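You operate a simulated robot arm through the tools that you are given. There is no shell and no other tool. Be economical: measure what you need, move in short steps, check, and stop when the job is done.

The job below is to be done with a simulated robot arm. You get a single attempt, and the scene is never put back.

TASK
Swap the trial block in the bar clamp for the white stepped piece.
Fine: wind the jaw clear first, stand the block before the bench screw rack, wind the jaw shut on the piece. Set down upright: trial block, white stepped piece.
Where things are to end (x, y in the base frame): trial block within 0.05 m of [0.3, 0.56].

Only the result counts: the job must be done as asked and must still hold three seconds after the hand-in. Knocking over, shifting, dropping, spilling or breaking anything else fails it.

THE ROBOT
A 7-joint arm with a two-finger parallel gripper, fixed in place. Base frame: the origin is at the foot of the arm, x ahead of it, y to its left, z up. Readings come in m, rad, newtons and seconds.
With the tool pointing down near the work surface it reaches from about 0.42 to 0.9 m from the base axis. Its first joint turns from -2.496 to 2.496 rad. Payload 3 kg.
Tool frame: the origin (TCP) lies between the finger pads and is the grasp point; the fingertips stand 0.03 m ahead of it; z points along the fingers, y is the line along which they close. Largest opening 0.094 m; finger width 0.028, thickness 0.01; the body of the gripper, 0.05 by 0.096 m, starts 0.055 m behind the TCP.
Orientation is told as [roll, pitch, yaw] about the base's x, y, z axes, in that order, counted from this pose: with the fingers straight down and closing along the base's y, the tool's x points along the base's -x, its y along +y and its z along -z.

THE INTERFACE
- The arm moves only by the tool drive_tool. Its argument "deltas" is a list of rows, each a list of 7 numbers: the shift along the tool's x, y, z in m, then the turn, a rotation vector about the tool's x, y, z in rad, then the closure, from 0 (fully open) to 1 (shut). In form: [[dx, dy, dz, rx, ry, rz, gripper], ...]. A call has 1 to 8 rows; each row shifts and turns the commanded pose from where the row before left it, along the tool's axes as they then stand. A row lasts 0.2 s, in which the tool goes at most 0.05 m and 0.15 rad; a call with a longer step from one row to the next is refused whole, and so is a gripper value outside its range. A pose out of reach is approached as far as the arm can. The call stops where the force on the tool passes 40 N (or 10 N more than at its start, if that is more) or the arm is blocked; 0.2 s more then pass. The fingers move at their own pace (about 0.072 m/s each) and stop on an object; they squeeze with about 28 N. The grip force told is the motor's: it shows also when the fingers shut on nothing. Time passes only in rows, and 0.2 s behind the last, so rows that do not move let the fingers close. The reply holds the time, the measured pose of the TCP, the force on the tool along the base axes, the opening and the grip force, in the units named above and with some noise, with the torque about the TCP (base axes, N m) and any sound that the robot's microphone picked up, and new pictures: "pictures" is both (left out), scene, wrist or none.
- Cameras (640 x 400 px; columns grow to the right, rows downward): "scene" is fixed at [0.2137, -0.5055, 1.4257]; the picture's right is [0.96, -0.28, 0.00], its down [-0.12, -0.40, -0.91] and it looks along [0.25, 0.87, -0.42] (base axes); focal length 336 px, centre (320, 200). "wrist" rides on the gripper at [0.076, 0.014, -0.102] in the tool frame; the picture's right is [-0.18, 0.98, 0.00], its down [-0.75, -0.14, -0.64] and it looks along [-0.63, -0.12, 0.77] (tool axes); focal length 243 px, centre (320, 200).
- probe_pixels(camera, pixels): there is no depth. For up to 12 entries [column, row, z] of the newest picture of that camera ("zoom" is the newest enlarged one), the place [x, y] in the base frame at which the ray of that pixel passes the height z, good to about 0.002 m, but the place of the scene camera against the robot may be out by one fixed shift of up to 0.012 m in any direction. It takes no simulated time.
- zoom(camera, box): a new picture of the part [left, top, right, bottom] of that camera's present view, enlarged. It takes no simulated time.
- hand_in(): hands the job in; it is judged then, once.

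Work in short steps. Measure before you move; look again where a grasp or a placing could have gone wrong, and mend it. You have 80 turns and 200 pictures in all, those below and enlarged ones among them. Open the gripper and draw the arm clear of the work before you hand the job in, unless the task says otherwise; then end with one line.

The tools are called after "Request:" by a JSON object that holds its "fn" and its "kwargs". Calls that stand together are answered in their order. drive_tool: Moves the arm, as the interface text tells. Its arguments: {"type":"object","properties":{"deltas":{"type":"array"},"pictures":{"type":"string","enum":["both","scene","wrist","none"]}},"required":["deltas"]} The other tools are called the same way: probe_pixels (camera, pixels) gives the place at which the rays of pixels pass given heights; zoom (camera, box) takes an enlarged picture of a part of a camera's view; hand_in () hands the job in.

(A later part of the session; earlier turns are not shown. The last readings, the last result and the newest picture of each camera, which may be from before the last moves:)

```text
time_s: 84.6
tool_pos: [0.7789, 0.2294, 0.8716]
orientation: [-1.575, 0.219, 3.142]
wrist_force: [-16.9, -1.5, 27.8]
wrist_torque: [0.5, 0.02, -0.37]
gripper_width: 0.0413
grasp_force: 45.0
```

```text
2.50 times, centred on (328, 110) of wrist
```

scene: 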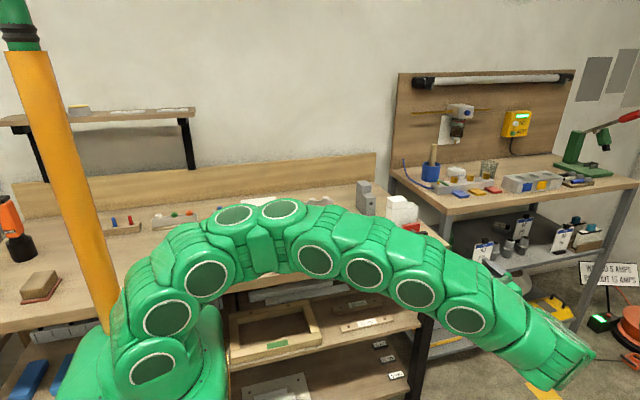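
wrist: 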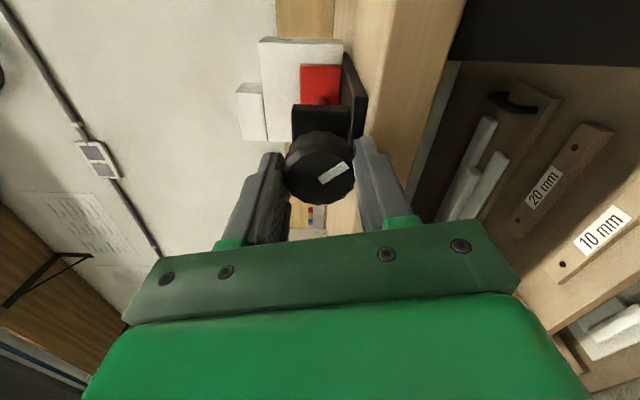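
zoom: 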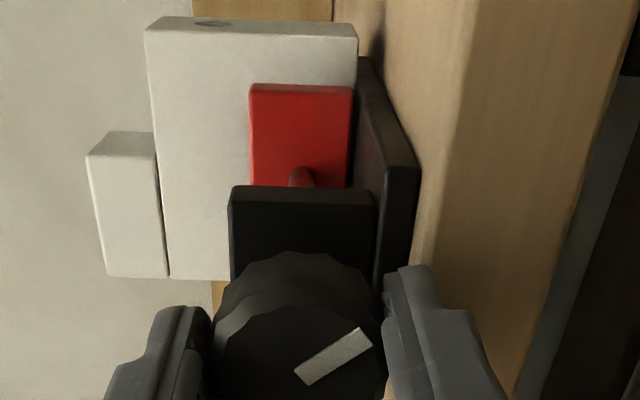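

Range reaches θ≈2.92; 5.3 rad wound so far and the knob stays at the same y (jaw travels on the screw). I release, back off, rotate to camera-above and rise to measure the jaw gap.

Request:
{"fn": "drive_tool", "kwargs": {"deltas": [[0, 0, 0, 0, 0, 0, 0.4], [0, 0, 0, 0, 0, 0, 0], [0, 0, -0.03, 0, 0, -0.15, 0], [0, 0, -0.03, 0, 0, -0.15, 0], [0, 0, -0.03, 0, 0, -0.15, 0], [0, 0, 0, 0, 0, -0.15, 0], [0, 0, 0, 0, 0, -0.15, 0], [0, 0, 0, 0, 0, -0.15, 0]], "pictures": "none"}}

Request:
{"fn": "drive_tool", "kwargs": {"deltas": [[0, 0, 0, 0, 0, -0.15, 0], [0, 0, 0, 0, 0, -0.15, 0], [0, 0, 0, 0, 0, -0.15, 0], [0.049, 0, 0, 0, 0, 0, 0], [0.049, 0, 0, 0, 0, 0, 0], [0.049, 0, 0, 0, 0, 0, 0], [0, 0, 0, 0, 0, 0, 0]], "pictures": "both"}}

Request:
{"fn": "zoom", "kwargs": {"camera": "wrist", "box": [240, 90, 400, 220]}}

```text
time_s: 86.4
tool_pos: [0.7809, 0.1395, 0.8695]
orientation: [-1.582, 1.121, 3.132]
wrist_force: [0.3, 1.0, -0.1]
wrist_torque: [-0.04, 0.04, 0.01]
gripper_width: 0.0939
grasp_force: 0.1
```

```text
time_s: 88.0
tool_pos: [0.7786, 0.1387, 1.0151]
orientation: [-2.56, 1.565, 2.152]
wrist_force: [-0.1, 0.0, 1.4]
wrist_torque: [-0.02, -0.01, 0.02]
gripper_width: 0.0941
grasp_force: 0.1
```

scene: 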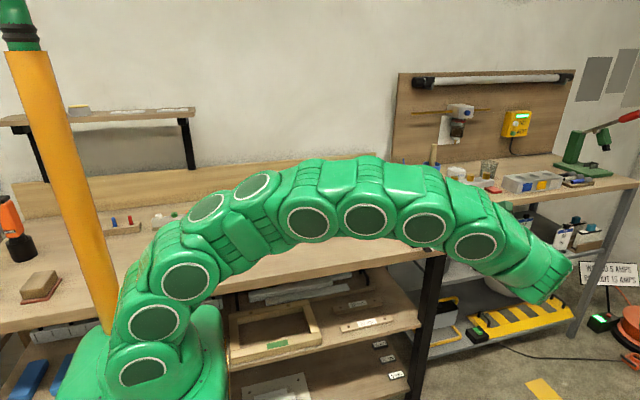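
wrist: 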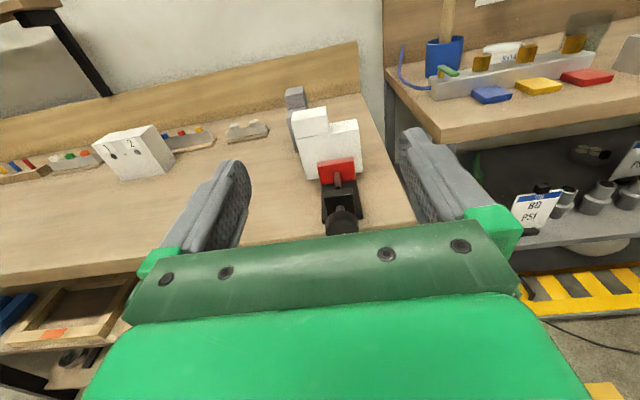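

```text
3.08 times, centred on (320, 155) of wrist
```

zoom: 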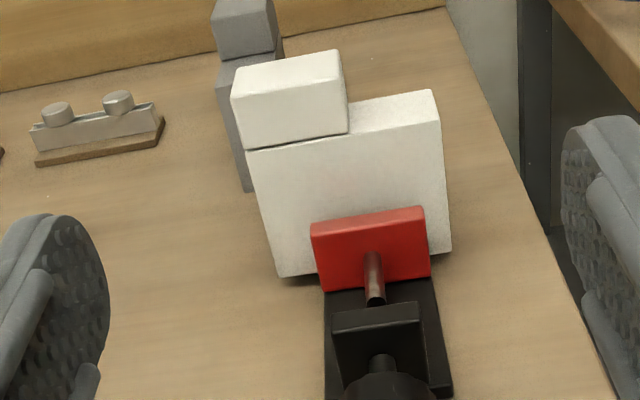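

The jaw now looks close to the piece. I probe jaw and piece base points to quantify the remaining gap.

Request:
{"fn": "probe_pixels", "kwargs": {"camera": "wrist", "pixels": [[321.6, 184.5, 0.848], [307, 180, 0.848], [362.2, 171.9, 0.848], [317.1, 163.1, 0.89], [319.3, 167.3, 0.89], [352.5, 157.3, 0.89], [322.5, 215, 0.848]]}}

```text
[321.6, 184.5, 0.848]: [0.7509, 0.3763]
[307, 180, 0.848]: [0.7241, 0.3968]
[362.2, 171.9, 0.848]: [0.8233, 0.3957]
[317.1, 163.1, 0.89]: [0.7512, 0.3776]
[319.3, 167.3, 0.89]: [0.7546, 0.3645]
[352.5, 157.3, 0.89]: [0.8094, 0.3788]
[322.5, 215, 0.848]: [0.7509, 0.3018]
```

Remaining gap ≈7 mm. I go back down, rotate to θ≈−1.3 and re-grip for the closing turns.

Request:
{"fn": "drive_tool", "kwargs": {"deltas": [[-0.0485, 0.0018, 0, 0, 0, 0, 0], [-0.0485, 0, 0, 0, 0, 0, 0], [-0.0485, 0, 0, 0, 0, 0, 0], [0, 0, 0, 0, 0, -0.15, 0], [0, 0, 0, 0, 0, -0.15, 0], [0, 0, 0, 0, 0, -0.15, 0], [0, 0, 0, 0, 0, -0.15, 0], [0, 0, 0, 0, 0, -0.15, 0]], "pictures": "none"}}

Request:
{"fn": "drive_tool", "kwargs": {"deltas": [[0, 0, 0, 0, 0, -0.15, 0], [0, 0, 0, 0, 0, -0.15, 0], [0, 0, 0, 0, 0, -0.15, 0], [0, 0, 0, 0, 0, -0.15, 0], [0, 0, 0, 0, 0, -0.15, 0], [0, 0, 0, 0, 0, -0.15, 0], [0, 0, 0, 0, 0, -0.15, 0], [0, 0, 0, 0, 0, -0.15, 0]], "pictures": "none"}}

Request:
{"fn": "drive_tool", "kwargs": {"deltas": [[0, 0, 0, 0, 0, -0.15, 0], [0, 0, 0, 0, 0, -0.15, 0], [0, 0, 0, 0, 0, -0.15, 0], [0, 0, 0, 0, 0, -0.15, 0], [0, 0, 0, 0, 0, -0.15, 0], [0, 0, 0.03, 0, 0, -0.15, 0], [0, 0, 0.03, 0, 0, 0, 0], [0, 0, 0, 0, 0, 0, 0]], "pictures": "none"}}

```text
time_s: 89.8
tool_pos: [0.7815, 0.1395, 0.869]
orientation: [1.577, 0.824, 0.002]
wrist_force: [-0.3, 0.0, 0.3]
wrist_torque: [0.03, -0.03, -0.06]
gripper_width: 0.094
grasp_force: 0.1
```

```text
time_s: 91.6
tool_pos: [0.7825, 0.1392, 0.8706]
orientation: [1.575, -0.38, -0.002]
wrist_force: [0.0, 0.5, 0.0]
wrist_torque: [0.01, -0.01, -0.01]
gripper_width: 0.0941
grasp_force: 0.0
```

```text
time_s: 93.4
tool_pos: [0.7818, 0.2005, 0.8709]
orientation: [1.585, -1.276, -0.016]
wrist_force: [-0.3, 0.0, 0.9]
wrist_torque: [-0.02, 0.03, 0.0]
gripper_width: 0.094
grasp_force: 0.1
```

I trim to the axis, advance 29 mm, grip and wind shut, watching for the torque rise when the jaw meets the piece.

Request:
{"fn": "drive_tool", "kwargs": {"deltas": [[0.0013, 0.001, 0.015, 0, 0, 0, 0], [0, 0, 0.014, 0, 0, 0, 0.3], [0, 0, 0, 0, 0, 0, 0.5], [0, 0, 0, 0, 0, 0, 1], [0, 0, 0, 0, 0, 0, 1]], "pictures": "none"}}

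Request:
{"fn": "drive_tool", "kwargs": {"deltas": [[0, 0, 0, 0, 0, 0.13, 1], [0, 0, 0, 0, 0, 0.13, 1], [0, 0, 0, 0, 0, 0.13, 1], [0, 0, 0, 0, 0, 0.13, 1], [0, 0, 0, 0, 0, 0.13, 1], [0, 0, 0, 0, 0, 0.13, 1], [0, 0, 0, 0, 0, 0.13, 1], [0, 0, 0, 0, 0, 0.13, 1]], "pictures": "none"}}

Request:
{"fn": "drive_tool", "kwargs": {"deltas": [[0, 0, 0, 0, 0, 0.13, 1], [0, 0, 0, 0, 0, 0.13, 1], [0, 0, 0, 0, 0, 0.13, 1], [0, 0, 0, 0, 0, 0.13, 1], [0, 0, 0, 0, 0, 0.13, 1], [0, 0, 0, 0, 0, 0.13, 1], [0, 0, 0, 0, 0, 0.13, 1], [0, 0, 0, 0, 0, 0.13, 1]], "pictures": "wrist"}}

Request:
{"fn": "zoom", "kwargs": {"camera": "wrist", "box": [240, 30, 416, 190]}}

```text
time_s: 94.6
tool_pos: [0.7802, 0.2276, 0.87]
orientation: [1.585, -1.275, -0.014]
wrist_force: [-26.1, -5.3, 6.8]
wrist_torque: [0.53, -0.01, 0.49]
gripper_width: 0.0418
grasp_force: 45.0
```

```text
time_s: 95.1
tool_pos: [0.7794, 0.2277, 0.8693]
orientation: [1.579, -1.08, -0.003]
wrist_force: [-12.9, -3.8, 3.9]
wrist_torque: [0.14, -0.02, -0.12]
gripper_width: 0.0417
grasp_force: 44.7
stopped in row 2: the force on the tool passed its limit at 41 N (the readings are from after the stop); the commanded pose is now the measured one
```

```text
time_s: 96.9
tool_pos: [0.7793, 0.2291, 0.8702]
orientation: [1.575, -0.039, 0.002]
wrist_force: [-8.9, 0.5, 13.2]
wrist_torque: [-0.17, -0.01, 0.22]
gripper_width: 0.0417
grasp_force: 45.2
```

wrist: 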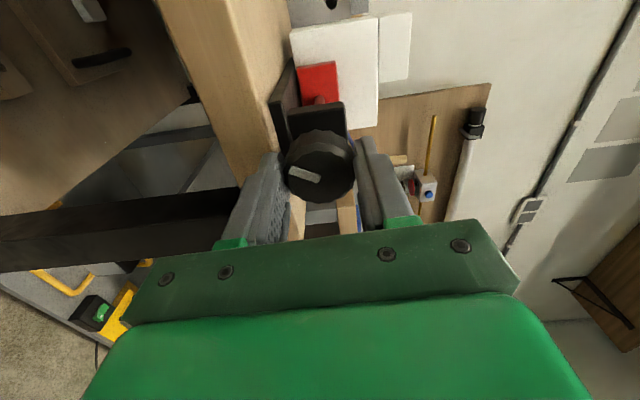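

```text
2.50 times, centred on (328, 110) of wrist
```

zoom: 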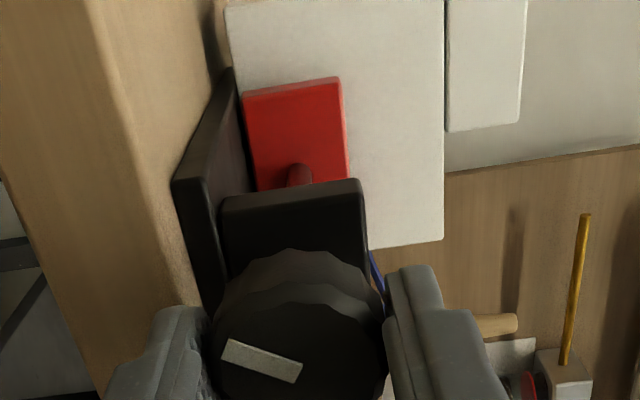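

Turned to θ≈0 with negligible knob torque; no clamp contact yet. I continue.

Request:
{"fn": "drive_tool", "kwargs": {"deltas": [[0, 0, 0, 0, 0, 0.13, 1], [0, 0, 0, 0, 0, 0.13, 1], [0, 0, 0, 0, 0, 0.13, 1], [0, 0, 0, 0, 0, 0.13, 1], [0, 0, 0, 0, 0, 0.13, 1], [0, 0, 0, 0, 0, 0.13, 1], [0, 0, 0, 0, 0, 0.13, 1], [0, 0, 0, 0, 0, 0.13, 1]], "pictures": "none"}}

Request:
{"fn": "drive_tool", "kwargs": {"deltas": [[0, 0, 0, 0, 0, 0.13, 1], [0, 0, 0, 0, 0, 0.13, 1], [0, 0, 0, 0, 0, 0.13, 1], [0, 0, 0, 0, 0, 0.13, 1], [0, 0, 0, 0, 0, 0.13, 1]], "pictures": "wrist"}}

Request:
{"fn": "zoom", "kwargs": {"camera": "wrist", "box": [240, 30, 416, 190]}}

```text
time_s: 98.7
tool_pos: [0.7797, 0.2277, 0.8699]
orientation: [1.579, 1.003, 0.007]
wrist_force: [-19.7, -3.0, 10.4]
wrist_torque: [0.93, 0.03, 0.86]
gripper_width: 0.0418
grasp_force: 44.9
```

```text
time_s: 99.9
tool_pos: [0.7801, 0.228, 0.8688]
orientation: [-1.604, 1.489, 3.108]
wrist_force: [-17.3, -1.9, 4.9]
wrist_torque: [-0.29, -0.44, 0.26]
gripper_width: 0.0415
grasp_force: 45.3
```

wrist: 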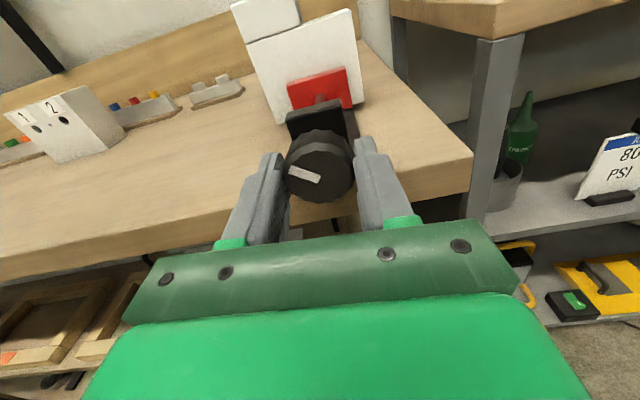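

```text
2.50 times, centred on (328, 110) of wrist
```

zoom: 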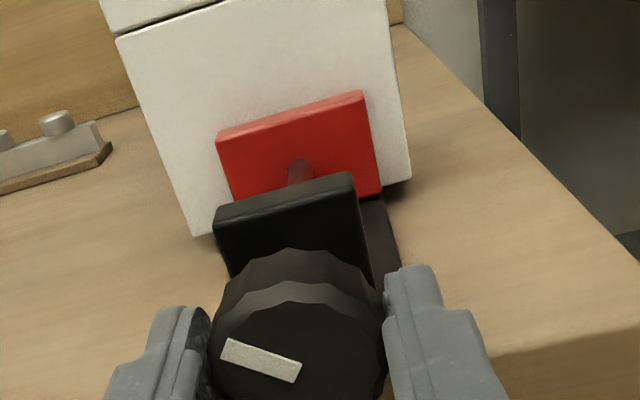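

Knob torque rises to −0.44 N·m: the jaw is meeting the piece. I tighten in small steps.

Request:
{"fn": "drive_tool", "kwargs": {"deltas": [[0, 0, 0, 0, 0, 0.08, 1], [0, 0, 0, 0, 0, 0.08, 1], [0, 0, 0, 0, 0, 0, 1]], "pictures": "none"}}

Request:
{"fn": "drive_tool", "kwargs": {"deltas": [[0, 0, 0, 0, 0, 0.08, 1], [0, 0, 0, 0, 0, 0.08, 1], [0, 0, 0, 0, 0, 0, 1]], "pictures": "wrist"}}

Request:
{"fn": "zoom", "kwargs": {"camera": "wrist", "box": [240, 30, 416, 190]}}

```text
time_s: 100.7
tool_pos: [0.7799, 0.2272, 0.8696]
orientation: [-1.582, 1.329, 3.134]
wrist_force: [-28.8, -1.9, -5.5]
wrist_torque: [-0.21, -0.51, 0.1]
gripper_width: 0.0412
grasp_force: 44.9
```

```text
time_s: 101.5
tool_pos: [0.7792, 0.2278, 0.8686]
orientation: [-1.58, 1.169, 3.137]
wrist_force: [-38.9, -5.2, -3.1]
wrist_torque: [-0.04, -0.68, 0.71]
gripper_width: 0.0411
grasp_force: 45.2
```

wrist: 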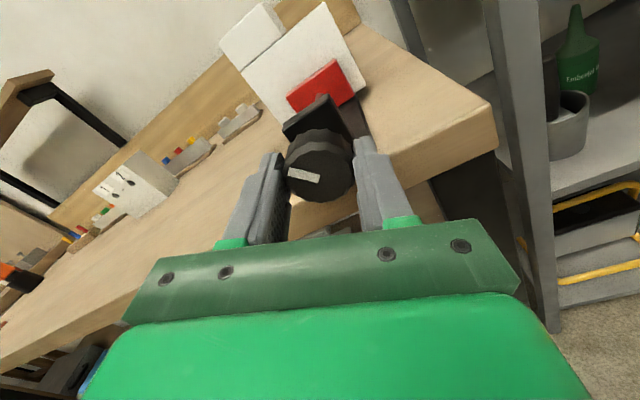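

```text
2.50 times, centred on (328, 110) of wrist
```

zoom: 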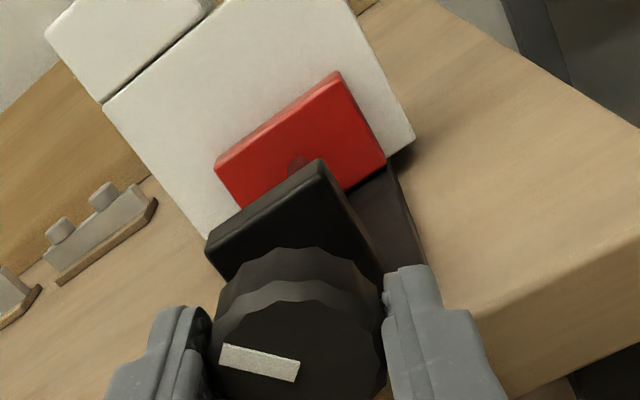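

Torque −0.68 N·m and the mark is barely starting to slip in hand. One last tightening with the side load relieved.

Request:
{"fn": "drive_tool", "kwargs": {"deltas": [[-0.0005, -0.0012, 0, 0, 0, 0, 1], [0, 0, 0, 0, 0, 0.1, 1], [0, 0, 0, 0, 0, 0.1, 1], [0, 0, 0, 0, 0, 0, 1]], "pictures": "wrist"}}

Request:
{"fn": "zoom", "kwargs": {"camera": "wrist", "box": [240, 30, 416, 190]}}

```text
time_s: 102.5
tool_pos: [0.7788, 0.2284, 0.8695]
orientation: [-1.577, 0.971, 3.137]
wrist_force: [5.1, 8.6, -6.7]
wrist_torque: [0.08, -0.81, -0.2]
gripper_width: 0.0413
grasp_force: 44.5
```

wrist: 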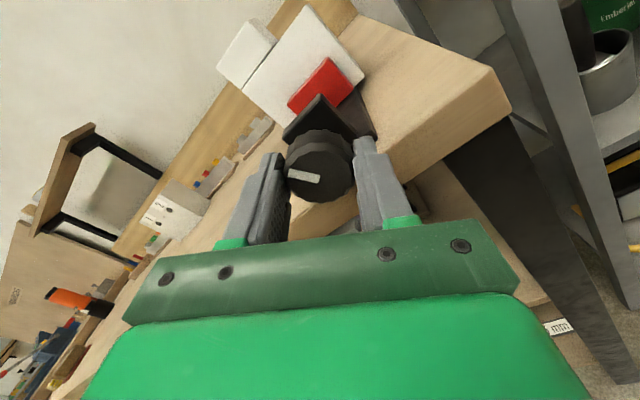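

```text
2.50 times, centred on (328, 110) of wrist
```

zoom: 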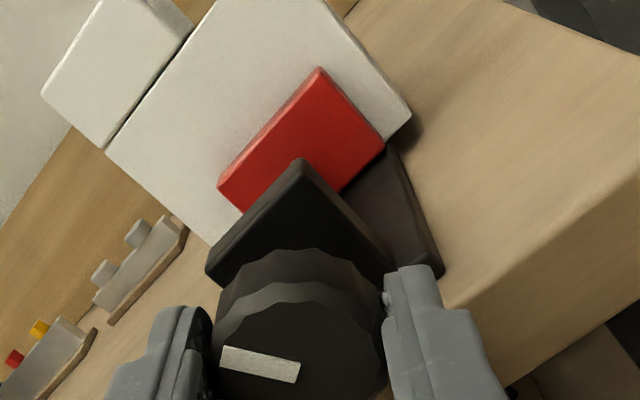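

Torque −0.81 N·m: clamped firmly. I open, back off, rotate to camera-above and rise to inspect.

Request:
{"fn": "drive_tool", "kwargs": {"deltas": [[0, 0, 0, 0, 0, 0, 0.4], [0, 0, 0, 0, 0, 0, 0], [0, 0, -0.03, 0, 0, 0, 0], [0, 0, -0.03, 0, 0, -0.15, 0], [0, 0, -0.03, 0, 0, -0.15, 0], [0, 0, 0, 0, 0, -0.15, 0], [0, 0, 0, 0, 0, -0.15, 0], [0.045, 0, 0, 0, 0, 0, 0]], "pictures": "none"}}

Request:
{"fn": "drive_tool", "kwargs": {"deltas": [[0.049, 0, 0, 0, 0, 0, 0], [0.049, 0, 0, 0, 0, 0, 0], [0, 0, 0, 0, 0, 0, 0]], "pictures": "wrist"}}

Request:
{"fn": "zoom", "kwargs": {"camera": "wrist", "box": [240, 90, 400, 220]}}

```text
time_s: 104.3
tool_pos: [0.7805, 0.1379, 0.9152]
orientation: [2.412, 1.568, 0.841]
wrist_force: [0.3, -0.5, 0.8]
wrist_torque: [0.0, 0.02, 0.01]
gripper_width: 0.0941
grasp_force: 0.1
```

```text
time_s: 105.1
tool_pos: [0.7792, 0.1369, 1.0122]
orientation: [-2.937, 1.567, 1.777]
wrist_force: [-0.2, -0.5, 0.2]
wrist_torque: [-0.05, 0.01, 0.0]
gripper_width: 0.094
grasp_force: 0.1
```

wrist: 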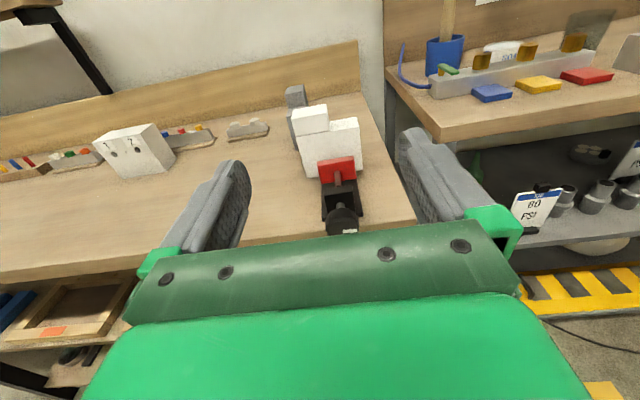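

```text
3.08 times, centred on (320, 155) of wrist
```

zoom: 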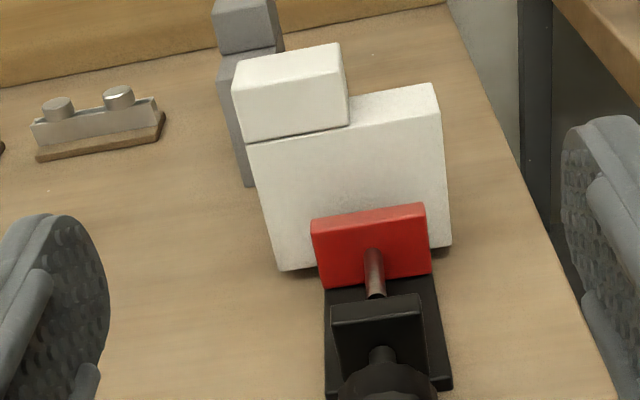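

The picture looks much like the earlier one, so I check closely whether the jaw really touches the piece.

Request:
{"fn": "zoom", "kwargs": {"camera": "wrist", "box": [296, 130, 376, 240]}}

Request:
{"fn": "probe_pixels", "kwargs": {"camera": "wrist", "pixels": [[322.2, 183.6, 0.848], [307, 178, 0.848], [362.2, 170.5, 0.848], [317.1, 162.1, 0.89], [319.3, 166.3, 0.89], [352.5, 156.3, 0.89]]}}

```text
3.64 times, centred on (336, 185) of wrist
```

zoom: 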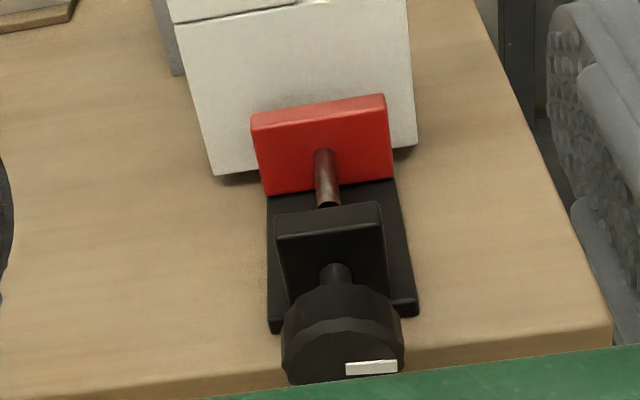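

```text
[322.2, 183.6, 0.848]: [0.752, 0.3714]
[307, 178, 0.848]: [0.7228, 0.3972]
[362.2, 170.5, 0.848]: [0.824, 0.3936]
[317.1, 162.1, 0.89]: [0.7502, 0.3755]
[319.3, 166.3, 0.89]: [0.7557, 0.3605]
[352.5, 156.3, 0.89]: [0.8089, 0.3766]
```

Jaw vs piece is ambiguous at this grazing angle (could be a ~7 mm gap). I rise, move forward and tilt down for a steeper look.

Request:
{"fn": "drive_tool", "kwargs": {"deltas": [[0.045, 0, 0, 0, 0, 0, 0], [0.045, 0, 0, 0, 0, 0, 0], [0.04, 0, 0, 0, 0, 0, 0], [0, 0, 0.037, 0, -0.12, 0, 0], [0, 0, 0.037, 0, -0.12, 0, 0], [0, 0, 0.037, 0, -0.12, 0, 0], [0, 0, 0, 0, 0, 0, 0]], "pictures": "both"}}

Request:
{"fn": "zoom", "kwargs": {"camera": "wrist", "box": [256, 80, 384, 210]}}

```text
time_s: 106.7
tool_pos: [0.7785, 0.246, 1.1294]
orientation: [0.0, 1.213, -1.57]
wrist_force: [-0.2, 0.0, -0.1]
wrist_torque: [-0.02, -0.02, -0.02]
gripper_width: 0.0941
grasp_force: 0.1
```

scene: 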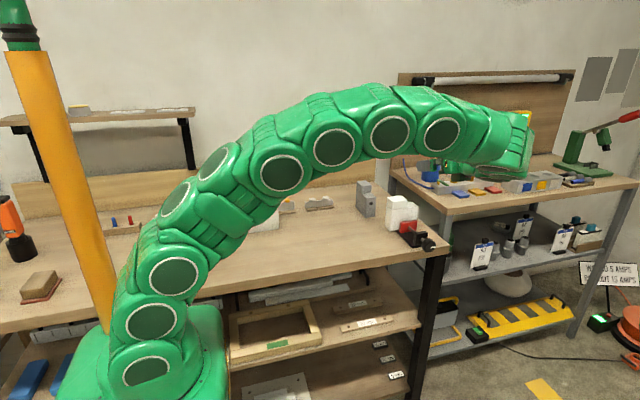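
wrist: 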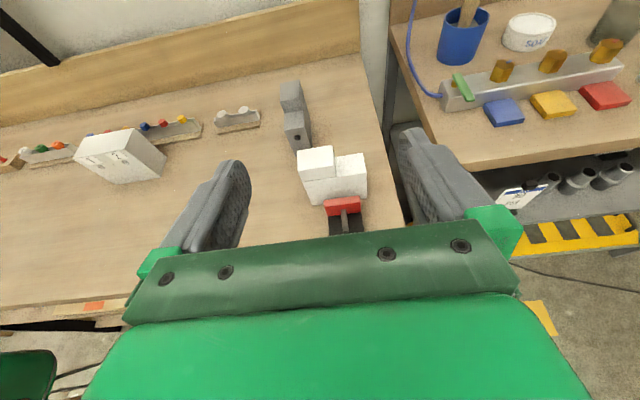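

```text
3.08 times, centred on (320, 145) of wrist
```

zoom: 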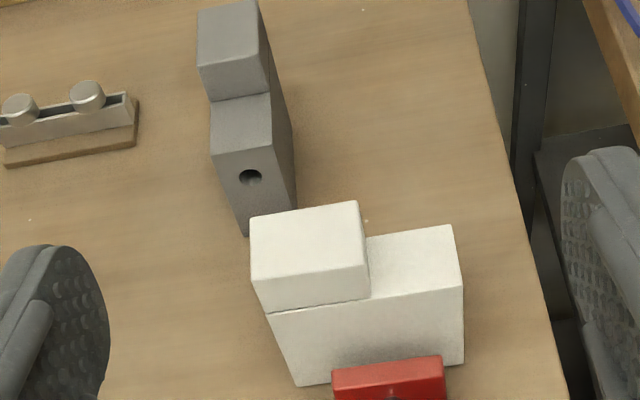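

The scene camera now sees the clamp, so I enlarge it there, and the wrist view around the jaw (343,205).

Request:
{"fn": "zoom", "kwargs": {"camera": "scene", "box": [384, 188, 440, 258]}}

Request:
{"fn": "zoom", "kwargs": {"camera": "wrist", "box": [300, 165, 390, 240]}}

```text
5.71 times, centred on (412, 223) of scene
```

zoom: 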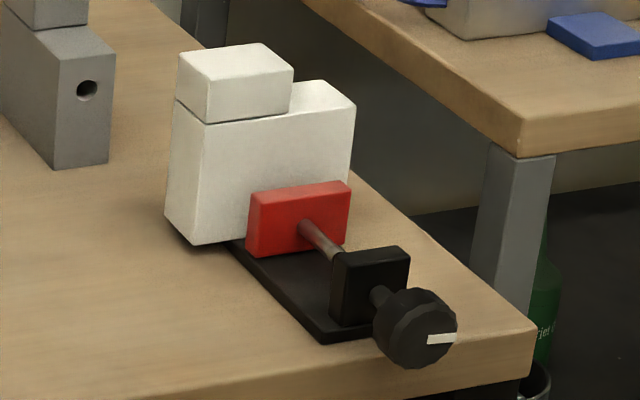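

```text
5.33 times, centred on (345, 202) of wrist
```

zoom: 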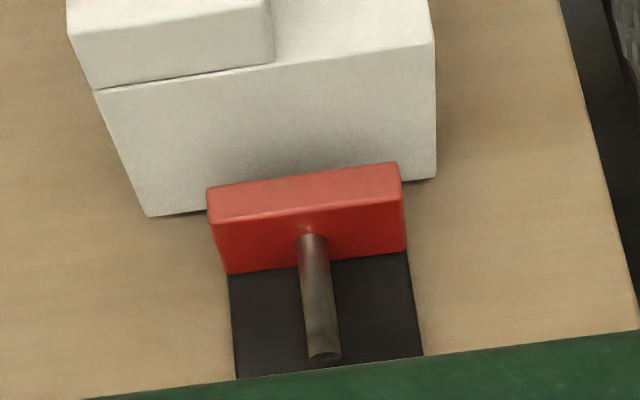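

Contact is doubtful: the jaw front at the bar looks ~25 mm from the piece face while the jaw is ~12 mm thick. I probe this steeper view.

Request:
{"fn": "probe_pixels", "kwargs": {"camera": "wrist", "pixels": [[327.7, 215.5, 0.85], [361, 211.4, 0.85], [313.1, 205, 0.85], [366.8, 197.9, 0.85], [324, 199.75, 0.89], [324.7, 206.1, 0.89], [324, 199.75, 0.88], [324.7, 206.1, 0.88], [359.4, 195.1, 0.89], [324, 199.75, 0.9], [324.7, 206.1, 0.9]]}}

```text
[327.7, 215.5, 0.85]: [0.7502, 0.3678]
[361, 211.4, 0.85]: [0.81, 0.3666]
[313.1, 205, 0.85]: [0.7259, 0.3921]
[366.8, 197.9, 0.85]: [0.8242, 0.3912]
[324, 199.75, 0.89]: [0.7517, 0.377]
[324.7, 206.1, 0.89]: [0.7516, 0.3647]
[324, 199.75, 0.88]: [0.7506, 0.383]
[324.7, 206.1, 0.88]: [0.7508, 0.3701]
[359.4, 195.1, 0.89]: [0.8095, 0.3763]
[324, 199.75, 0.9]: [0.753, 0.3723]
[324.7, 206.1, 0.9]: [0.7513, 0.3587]
```

The knob mark is now at 3 o'clock instead of ~11 o'clock: after I released under torque the screw sprang back ~4 rad, leaving ≈11 mm. I return to the knob to wind shut again, and this time unload the torque before releasing.

Request:
{"fn": "drive_tool", "kwargs": {"deltas": [[0, 0, -0.037, 0, 0.12, 0, 0], [0, 0, -0.037, 0, 0.12, 0, 0], [0, 0, -0.037, 0, 0.12, 0, 0], [-0.045, 0, 0, 0, 0, 0, 0], [-0.045, 0, 0, 0, 0, 0, 0], [-0.045, 0, 0, 0, 0, 0, 0], [-0.045, 0, 0, 0, 0, 0, 0], [-0.045, 0, 0, 0, 0, 0, 0]], "pictures": "none"}}

Request:
{"fn": "drive_tool", "kwargs": {"deltas": [[-0.04, 0, 0, 0, 0, 0, 0], [0, 0, 0, 0, 0, -0.15, 0], [0, 0, 0, 0, 0, -0.15, 0], [0, 0, 0, 0, 0, -0.15, 0], [0, 0, 0, 0, 0, -0.15, 0], [0, 0, 0, 0, 0, -0.15, 0], [0, 0, 0, 0, 0, -0.15, 0], [0, 0, 0, 0, 0, -0.15, 0]], "pictures": "none"}}

Request:
{"fn": "drive_tool", "kwargs": {"deltas": [[0, 0, 0, 0, 0, -0.15, 0], [0, 0, 0, 0, 0, -0.15, 0], [0, 0, 0, 0, 0, -0.15, 0], [0, 0, 0, 0, 0, -0.15, 0], [0, 0, 0, 0, 0, -0.15, 0], [0, 0, 0, 0, 0, -0.15, 0], [0, 0, 0, 0, 0, -0.15, 0], [0, 0, 0, 0, 0, -0.15, 0]], "pictures": "none"}}

Request:
{"fn": "drive_tool", "kwargs": {"deltas": [[0, 0, 0, 0, 0, -0.15, 0], [0, 0, 0, 0, 0, -0.15, 0], [0, 0, 0, 0, 0, -0.15, 0], [0, 0, 0, 0, 0, -0.15, 0], [0, 0, 0, 0, 0, -0.1, 0], [0, 0, 0, 0, 0, 0, 0]], "pictures": "wrist"}}

```text
time_s: 108.5
tool_pos: [0.7808, 0.1363, 0.9299]
orientation: [-3.073, 1.567, 1.642]
wrist_force: [-0.3, -0.5, 0.5]
wrist_torque: [0.02, 0.01, 0.0]
gripper_width: 0.0942
grasp_force: 0.1
```

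```text
time_s: 110.3
tool_pos: [0.7776, 0.1395, 0.8895]
orientation: [1.574, 0.518, 0.002]
wrist_force: [0.4, -0.7, -0.6]
wrist_torque: [-0.04, 0.01, 0.02]
gripper_width: 0.0938
grasp_force: 0.0
```

```text
time_s: 112.1
tool_pos: [0.7787, 0.1403, 0.8906]
orientation: [1.576, -0.681, 0.0]
wrist_force: [-0.7, -0.9, -0.3]
wrist_torque: [-0.03, 0.03, 0.02]
gripper_width: 0.0942
grasp_force: 0.1
```

```text
time_s: 113.5
tool_pos: [0.779, 0.1403, 0.8904]
orientation: [1.587, -1.38, -0.015]
wrist_force: [0.4, -1.0, -0.1]
wrist_torque: [-0.02, 0.0, 0.02]
gripper_width: 0.0941
grasp_force: 0.1
```

wrist: 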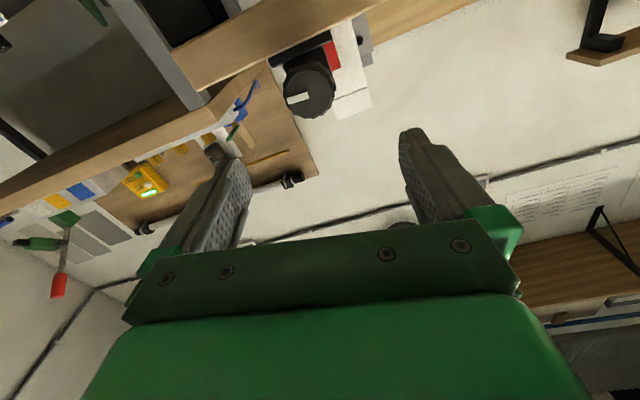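

At θ=−1.38. I centre, advance 88 mm, grip and wind ~2.6 rad, short of contact.

Request:
{"fn": "drive_tool", "kwargs": {"deltas": [[0.0201, -0.0049, 0, 0, 0, 0, 0], [0, 0, 0.04, 0, 0, 0, 0], [0, 0, 0.034, 0, 0, 0, 0], [0, 0, 0.014, 0, 0, 0, 0.3], [0, 0, 0, 0, 0, 0, 0.5], [0, 0, 0, 0, 0, 0, 1], [0, 0, 0, 0, 0, 0, 1]], "pictures": "none"}}

Request:
{"fn": "drive_tool", "kwargs": {"deltas": [[0, 0, 0, 0, 0, 0.13, 1], [0, 0, 0, 0, 0, 0.13, 1], [0, 0, 0, 0, 0, 0.13, 1], [0, 0, 0, 0, 0, 0.13, 1], [0, 0, 0, 0, 0, 0.13, 1], [0, 0, 0, 0, 0, 0.13, 1], [0, 0, 0, 0, 0, 0.13, 1], [0, 0, 0, 0, 0, 0.13, 1]], "pictures": "none"}}

Request:
{"fn": "drive_tool", "kwargs": {"deltas": [[0, 0, 0, 0, 0, 0.13, 1], [0, 0, 0, 0, 0, 0.13, 1], [0, 0, 0, 0, 0, 0.13, 1], [0, 0, 0, 0, 0, 0.13, 1], [0, 0, 0, 0, 0, 0.13, 1], [0, 0, 0, 0, 0, 0.13, 1], [0, 0, 0, 0, 0, 0.13, 1], [0, 0, 0, 0, 0, 0.13, 1]], "pictures": "none"}}

Request:
{"fn": "drive_tool", "kwargs": {"deltas": [[0, 0, 0, 0, 0, 0.13, 1], [0, 0, 0, 0, 0, 0.13, 1], [0, 0, 0, 0, 0, 0.13, 1], [0, 0, 0, 0, 0, 0.13, 1], [0, 0, 0, 0, 0, 0, 1]], "pictures": "wrist"}}

```text
time_s: 115.1
tool_pos: [0.7797, 0.2284, 0.8716]
orientation: [1.59, -1.377, -0.015]
wrist_force: [3.4, 3.2, -0.8]
wrist_torque: [0.24, -0.05, -0.29]
gripper_width: 0.0417
grasp_force: 45.3
```

```text
time_s: 116.6
tool_pos: [0.7806, 0.2281, 0.8712]
orientation: [1.577, -0.57, -0.006]
wrist_force: [11.6, 4.7, -7.9]
wrist_torque: [-0.52, -0.01, -0.36]
gripper_width: 0.0413
grasp_force: 45.0
stopped in row 7: the force on the tool passed its limit at 41 N (the readings are from after the stop); the commanded pose is now the measured one
```

```text
time_s: 118.4
tool_pos: [0.7811, 0.2278, 0.869]
orientation: [1.575, 0.477, 0.002]
wrist_force: [13.1, 5.9, -28.7]
wrist_torque: [-0.88, -0.01, -0.25]
gripper_width: 0.0414
grasp_force: 44.8
```

```text
time_s: 119.6
tool_pos: [0.7806, 0.2269, 0.8706]
orientation: [1.577, 0.993, 0.005]
wrist_force: [-12.0, -5.9, -29.1]
wrist_torque: [-0.58, -0.01, 0.47]
gripper_width: 0.0417
grasp_force: 44.9
```

wrist: 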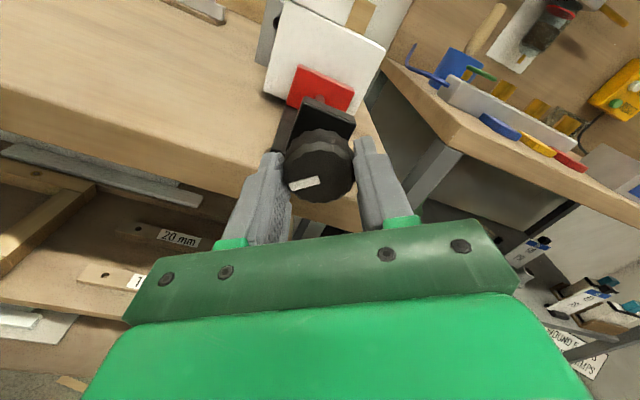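

No contact torque yet. I relieve the vertical load and go on in small groups to catch first contact.

Request:
{"fn": "drive_tool", "kwargs": {"deltas": [[-0.0008, -0.0005, 0, 0, 0, 0.12, 1], [0, 0, 0, 0, 0, 0.12, 1], [0, 0, 0, 0, 0, 0.12, 1], [0, 0, 0, 0, 0, 0, 1]], "pictures": "none"}}

Request:
{"fn": "drive_tool", "kwargs": {"deltas": [[0, 0, 0, 0, 0, 0.12, 1], [0, 0, 0, 0, 0, 0.12, 1], [0, 0, 0, 0, 0, 0, 1]], "pictures": "none"}}

Request:
{"fn": "drive_tool", "kwargs": {"deltas": [[0, 0, 0, 0, 0, 0.1, 1], [0, 0, 0, 0, 0, 0, 1]], "pictures": "none"}}

Request:
{"fn": "drive_tool", "kwargs": {"deltas": [[0, 0, 0, 0, 0, 0.1, 1], [0, 0, 0, 0, 0, 0, 1]], "pictures": "wrist"}}

```text
time_s: 120.6
tool_pos: [0.7805, 0.228, 0.869]
orientation: [1.596, 1.354, 0.023]
wrist_force: [-22.0, 4.8, -11.4]
wrist_torque: [0.31, 0.02, 0.58]
gripper_width: 0.0413
grasp_force: 45.1
```

```text
time_s: 121.4
tool_pos: [0.7799, 0.2287, 0.8706]
orientation: [-1.785, 1.549, 2.928]
wrist_force: [-33.2, -5.2, -4.8]
wrist_torque: [0.25, -0.02, 0.74]
gripper_width: 0.0414
grasp_force: 45.4
```

```text
time_s: 122.0
tool_pos: [0.7811, 0.228, 0.869]
orientation: [-1.613, 1.448, 3.101]
wrist_force: [-11.9, -6.4, 8.8]
wrist_torque: [0.2, 0.01, 0.18]
gripper_width: 0.0414
grasp_force: 44.8
stopped in row 2: the force on the tool passed its limit at 46 N (the readings are from after the stop); the commanded pose is now the measured one
```

```text
time_s: 122.6
tool_pos: [0.7791, 0.2272, 0.8686]
orientation: [-1.592, 1.349, 3.119]
wrist_force: [-15.1, -9.6, 10.9]
wrist_torque: [0.24, -0.04, 0.36]
gripper_width: 0.0415
grasp_force: 45.1
```

wrist: 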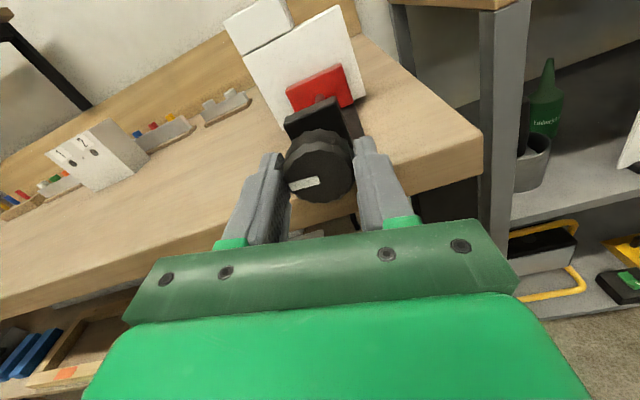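

θ≈1.79, still no torque. Continuing in 0.1 rad steps.

Request:
{"fn": "drive_tool", "kwargs": {"deltas": [[0, 0, 0, 0, 0, 0.12, 1], [0, 0, 0, 0, 0, 0, 1]], "pictures": "none"}}

Request:
{"fn": "drive_tool", "kwargs": {"deltas": [[0, 0, 0, 0, 0, 0.12, 1], [0, 0, 0, 0, 0, 0, 1]], "pictures": "none"}}

Request:
{"fn": "drive_tool", "kwargs": {"deltas": [[0, 0, 0, 0, 0, 0.08, 1], [0, 0, 0, 0, 0, 0, 1]], "pictures": "none"}}

```text
time_s: 123.2
tool_pos: [0.7798, 0.2278, 0.8696]
orientation: [-1.587, 1.229, 3.128]
wrist_force: [-17.3, -8.5, 11.6]
wrist_torque: [0.51, 0.02, 0.17]
gripper_width: 0.0412
grasp_force: 44.6
```

```text
time_s: 123.8
tool_pos: [0.7803, 0.2282, 0.8692]
orientation: [-1.582, 1.108, 3.132]
wrist_force: [-21.5, -9.3, 16.4]
wrist_torque: [0.78, -0.04, 0.19]
gripper_width: 0.0411
grasp_force: 44.6
```

```text
time_s: 124.4
tool_pos: [0.7799, 0.2281, 0.8702]
orientation: [-1.582, 1.029, 3.133]
wrist_force: [-21.6, -7.6, 20.2]
wrist_torque: [0.39, -0.16, 0.38]
gripper_width: 0.0413
grasp_force: 44.9
```

Torque −0.16 N·m at θ≈2.11: first contact. One more small step to confirm.

Request:
{"fn": "drive_tool", "kwargs": {"deltas": [[0, 0, 0, 0, 0, 0.06, 1], [0, 0, 0, 0, 0, 0, 1]], "pictures": "none"}}

Request:
{"fn": "drive_tool", "kwargs": {"deltas": [[0, 0, 0, 0, 0, 0.06, 1], [0, 0, 0, 0, 0, 0, 1], [0, 0, 0, 0, 0, 0, 1]], "pictures": "wrist"}}

Request:
{"fn": "zoom", "kwargs": {"camera": "wrist", "box": [240, 30, 416, 190]}}

```text
time_s: 125.0
tool_pos: [0.78, 0.2272, 0.8697]
orientation: [-1.58, 0.967, 3.134]
wrist_force: [-21.0, -9.6, 20.6]
wrist_torque: [0.52, -0.25, 0.12]
gripper_width: 0.041
grasp_force: 45.8
```

```text
time_s: 125.8
tool_pos: [0.78, 0.229, 0.8692]
orientation: [-1.579, 0.908, 3.134]
wrist_force: [-18.1, -10.2, 21.0]
wrist_torque: [0.51, -0.34, 0.1]
gripper_width: 0.0411
grasp_force: 44.9
```

wrist: 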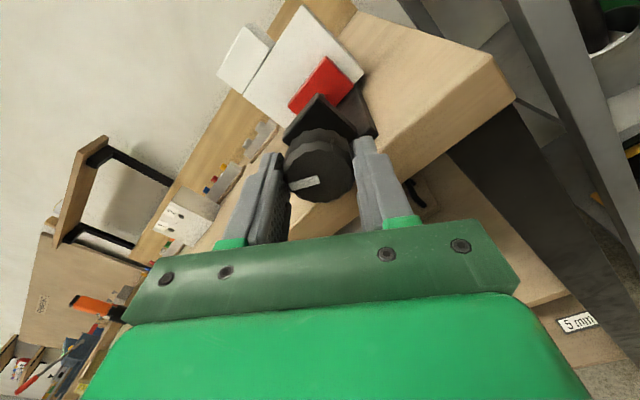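

```text
2.50 times, centred on (328, 110) of wrist
```

zoom: 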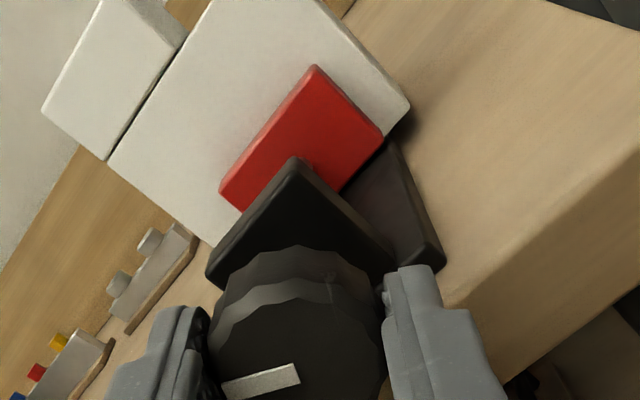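

Torque climbs ~0.09 per 0.06 rad, so contact began near θ≈2.0. Now I relieve the side load and unload the torque gradually to just about zero before releasing.

Request:
{"fn": "drive_tool", "kwargs": {"deltas": [[0.0002, -0.0012, 0, 0, 0, 0, 1], [0, 0, 0, 0, 0, -0.06, 1], [0, 0, 0, 0, 0, 0, 1]], "pictures": "none"}}

Request:
{"fn": "drive_tool", "kwargs": {"deltas": [[0, 0, 0, 0, 0, -0.05, 1], [0, 0, 0, 0, 0, 0, 1], [0, 0, 0, 0, 0, 0, 1]], "pictures": "none"}}

Request:
{"fn": "drive_tool", "kwargs": {"deltas": [[0, 0, 0, 0, 0, -0.02, 1], [0, 0, 0, 0, 0, 0, 1], [0, 0, 0, 0, 0, 0, 1]], "pictures": "none"}}

```text
time_s: 126.6
tool_pos: [0.778, 0.2284, 0.8701]
orientation: [-1.577, 0.968, 3.135]
wrist_force: [1.0, 9.1, -5.5]
wrist_torque: [0.28, -0.27, -0.84]
gripper_width: 0.041
grasp_force: 44.9
```

```text
time_s: 127.4
tool_pos: [0.7783, 0.2284, 0.8701]
orientation: [-1.577, 1.018, 3.134]
wrist_force: [21.3, 13.1, -13.6]
wrist_torque: [-1.21, -0.1, -0.07]
gripper_width: 0.0414
grasp_force: 44.5
```

```text
time_s: 128.2
tool_pos: [0.7792, 0.228, 0.8703]
orientation: [-1.578, 1.04, 3.135]
wrist_force: [16.8, 15.3, -19.2]
wrist_torque: [0.37, -0.13, -0.69]
gripper_width: 0.0412
grasp_force: 45.0
```

Loading and unloading curves coincide, so screw friction is small. I unload to ≈−0.03 N·m, halve the side load, and then release gently.

Request:
{"fn": "drive_tool", "kwargs": {"deltas": [[0, 0.0008, 0, 0, 0, -0.03, 1], [0, 0, 0, 0, 0, 0, 1], [0, 0, 0, 0, 0, 0, 1]], "pictures": "none"}}

Request:
{"fn": "drive_tool", "kwargs": {"deltas": [[0, 0, 0, 0, 0, -0.02, 1], [0, 0, 0, 0, 0, 0, 1], [0, 0, 0, 0, 0, 0, 1]], "pictures": "wrist"}}

Request:
{"fn": "zoom", "kwargs": {"camera": "wrist", "box": [240, 30, 416, 190]}}

```text
time_s: 129.0
tool_pos: [0.7791, 0.2269, 0.868]
orientation: [-1.581, 1.068, 3.136]
wrist_force: [-14.9, 3.8, -10.8]
wrist_torque: [-0.62, -0.1, 0.55]
gripper_width: 0.0411
grasp_force: 44.7
```

```text
time_s: 129.8
tool_pos: [0.7779, 0.2279, 0.8689]
orientation: [-1.581, 1.09, 3.134]
wrist_force: [-31.9, -0.4, -9.1]
wrist_torque: [-0.87, -0.09, 0.98]
gripper_width: 0.0414
grasp_force: 45.3
```

wrist: 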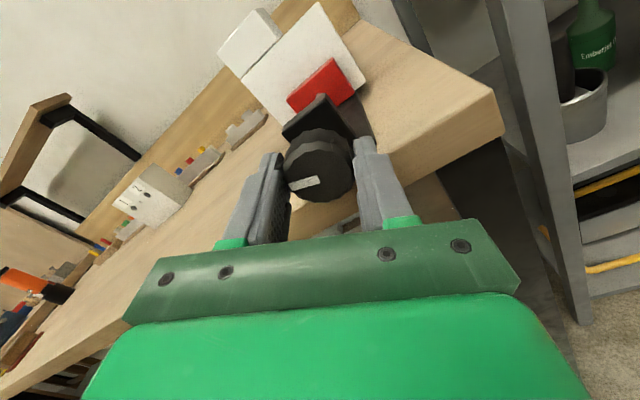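

```text
2.50 times, centred on (328, 110) of wrist
```

zoom: 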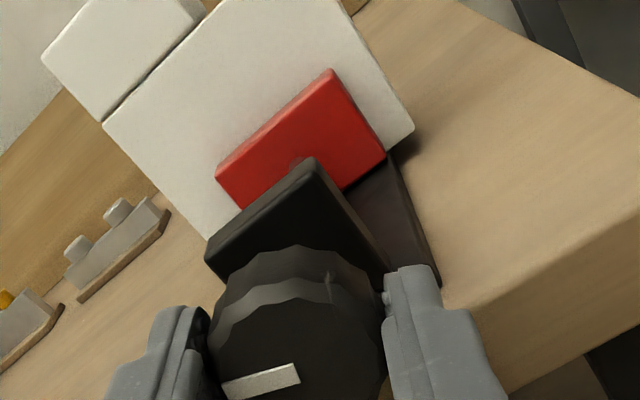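

Torque ≈−0.09 at θ≈2.05. I relieve the x load, ease 0.02 rad more, release gently, back off and view the knob mark and jaw.

Request:
{"fn": "drive_tool", "kwargs": {"deltas": [[-0.0005, -0.001, 0, 0, 0, -0.02, 1], [0, 0, 0, 0, 0, 0, 1], [0, 0, 0, 0, 0, 0, 0.54], [0, 0, 0, 0, 0, 0, 0.5], [0, 0, 0, 0, 0, 0, 0.2], [0, 0, 0, 0, 0, 0, 0], [0, 0, -0.03, 0, 0, 0, 0]], "pictures": "wrist"}}

Request:
{"fn": "zoom", "kwargs": {"camera": "wrist", "box": [240, 30, 416, 190]}}

```text
time_s: 131.4
tool_pos: [0.779, 0.1986, 0.8692]
orientation: [-1.583, 1.107, 3.132]
wrist_force: [-0.2, 0.2, 0.1]
wrist_torque: [0.02, -0.01, 0.0]
gripper_width: 0.0939
grasp_force: 0.1
```

wrist: 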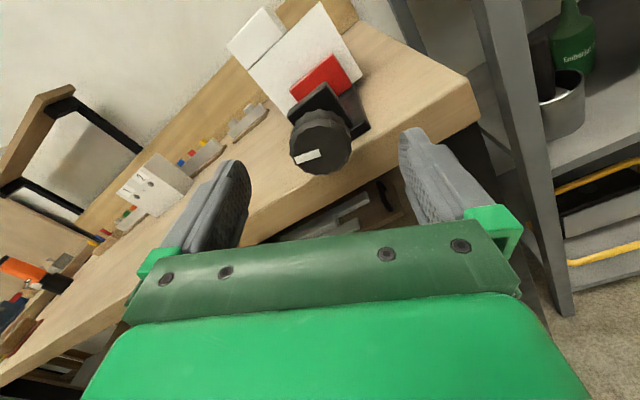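

```text
2.50 times, centred on (328, 110) of wrist
```

zoom: 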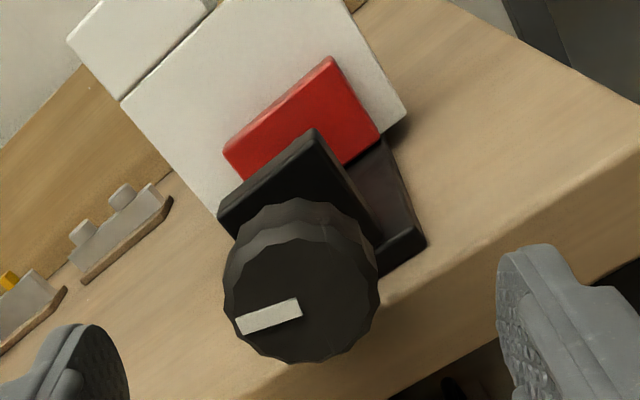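

The mark kept its angle after release, so no spring-back. I retreat and take the steep view to confirm the jaw gap.

Request:
{"fn": "drive_tool", "kwargs": {"deltas": [[0, 0, -0.03, 0, 0, -0.15, 0], [0, 0, -0.03, 0, 0, -0.15, 0], [0, 0, 0, 0, 0, -0.16, 0], [0.049, 0, 0, 0, 0, 0, 0]], "pictures": "none"}}

Request:
{"fn": "drive_tool", "kwargs": {"deltas": [[0, 0, -0.03, 0, 0, -0.15, 0], [0, 0, 0, 0, 0, 0.15, 0], [0.049, 0, 0, 0, 0, 0, 0], [0.049, 0, 0, 0, 0, 0, 0], [0.049, 0, 0, 0, 0, 0, 0], [0.049, 0, 0, 0, 0, 0, 0], [0.02, 0, 0, 0, 0, 0, 0], [0, 0, 0, 0, 0, 0, 0]], "pictures": "none"}}

Request:
{"fn": "drive_tool", "kwargs": {"deltas": [[0, 0, 0.046, 0, -0.12, 0, 0], [0, 0, 0.046, 0, -0.12, 0, 0], [0, 0, 0.046, 0, -0.12, 0, 0], [0, 0, 0, 0, 0, 0, 0]], "pictures": "both"}}

Request:
{"fn": "zoom", "kwargs": {"camera": "scene", "box": [384, 188, 440, 258]}}

Request:
{"fn": "zoom", "kwargs": {"camera": "wrist", "box": [300, 165, 390, 240]}}

```text
refused: row 3 steps farther than a row can; nothing moved
```

```text
time_s: 133.2
tool_pos: [0.8736, 0.1671, 1.0644]
orientation: [-1.582, 1.107, 3.133]
wrist_force: [-0.3, 0.4, -0.3]
wrist_torque: [-0.03, -0.02, -0.02]
gripper_width: 0.094
grasp_force: 0.2
```

```text
time_s: 134.2
tool_pos: [0.8671, 0.3026, 1.0494]
orientation: [-0.958, 0.997, -2.443]
wrist_force: [0.4, -0.8, 0.1]
wrist_torque: [-0.01, -0.02, -0.03]
gripper_width: 0.0942
grasp_force: 0.0
```

scene: 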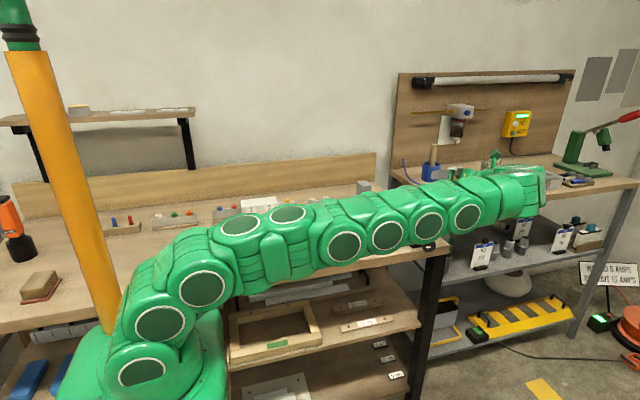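
wrist: 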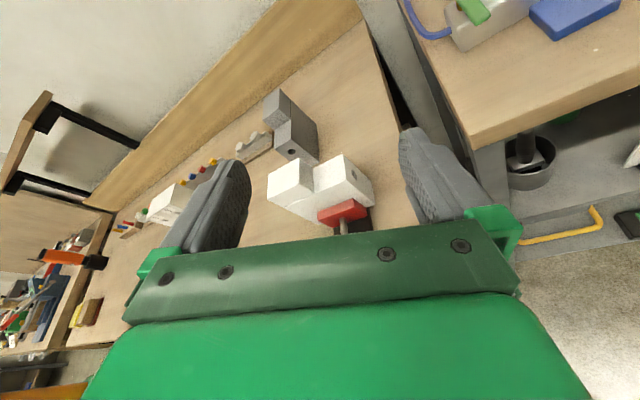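

```text
5.71 times, centred on (412, 223) of scene
```

zoom: 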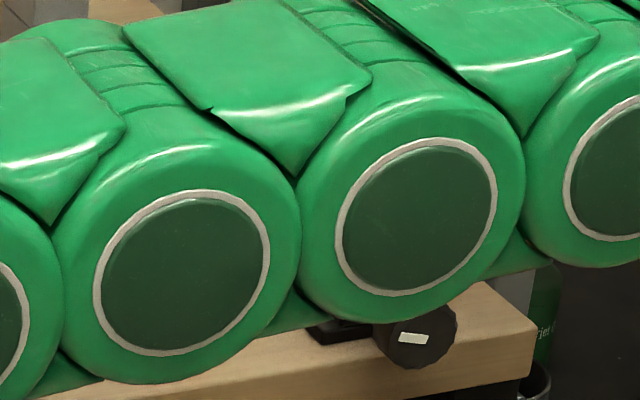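

```text
5.33 times, centred on (345, 202) of wrist
5 turns are left
```

zoom: 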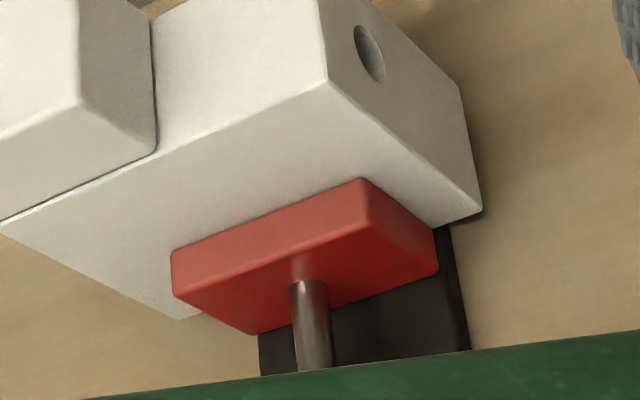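

The jaw now sits flush against the piece (its +x side meets the piece face at (437,230)), piece upright. I withdraw along the tool axis, clear of the bench, and take a last look.

Request:
{"fn": "drive_tool", "kwargs": {"deltas": [[0, 0, -0.045, 0, 0, 0, 0], [0, 0, -0.045, 0, 0, 0, 0], [0, 0, -0.045, 0, 0, 0, 0], [0, 0, -0.045, 0, 0, 0, 0], [0, 0, -0.045, 0, 0, 0, 0], [0, 0, 0, 0, 0, 0, 0]], "pictures": "both"}}

Request:
{"fn": "zoom", "kwargs": {"camera": "wrist", "box": [140, 60, 400, 225]}}

```text
time_s: 135.6
tool_pos: [0.8532, 0.1174, 1.0982]
orientation: [-0.961, 0.998, -2.448]
wrist_force: [-0.1, 0.1, 0.0]
wrist_torque: [0.0, 0.05, 0.0]
gripper_width: 0.0939
grasp_force: 0.1
out of reach, approached as far as the arm can: row 1, 2, 3, 4, 5
```

scene: 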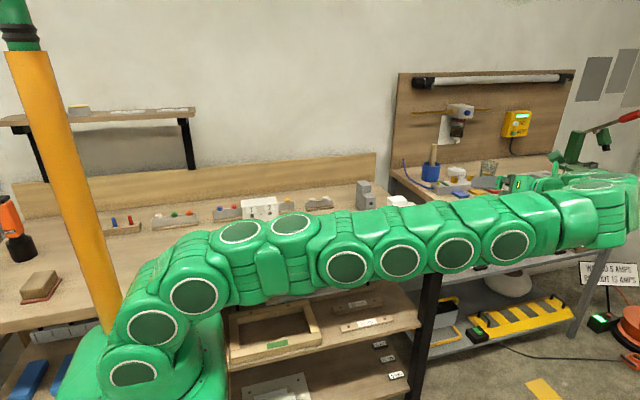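
wrist: 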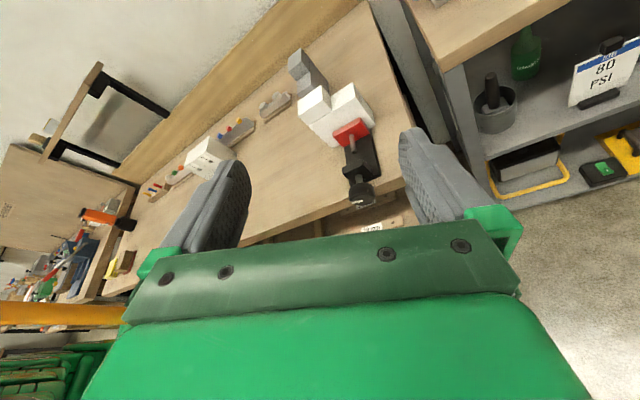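

```text
2.42 times, centred on (270, 142) of wrist
4 turns are left
```

zoom: 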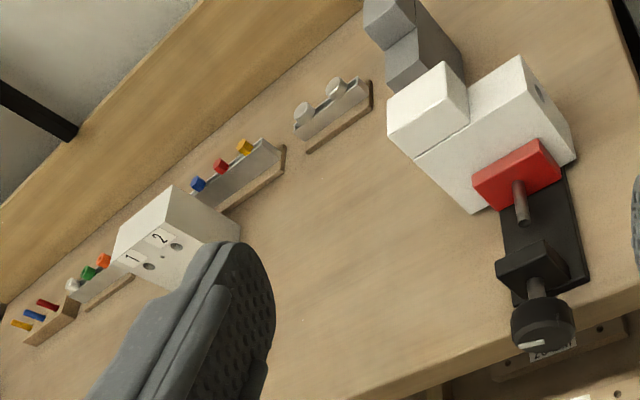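

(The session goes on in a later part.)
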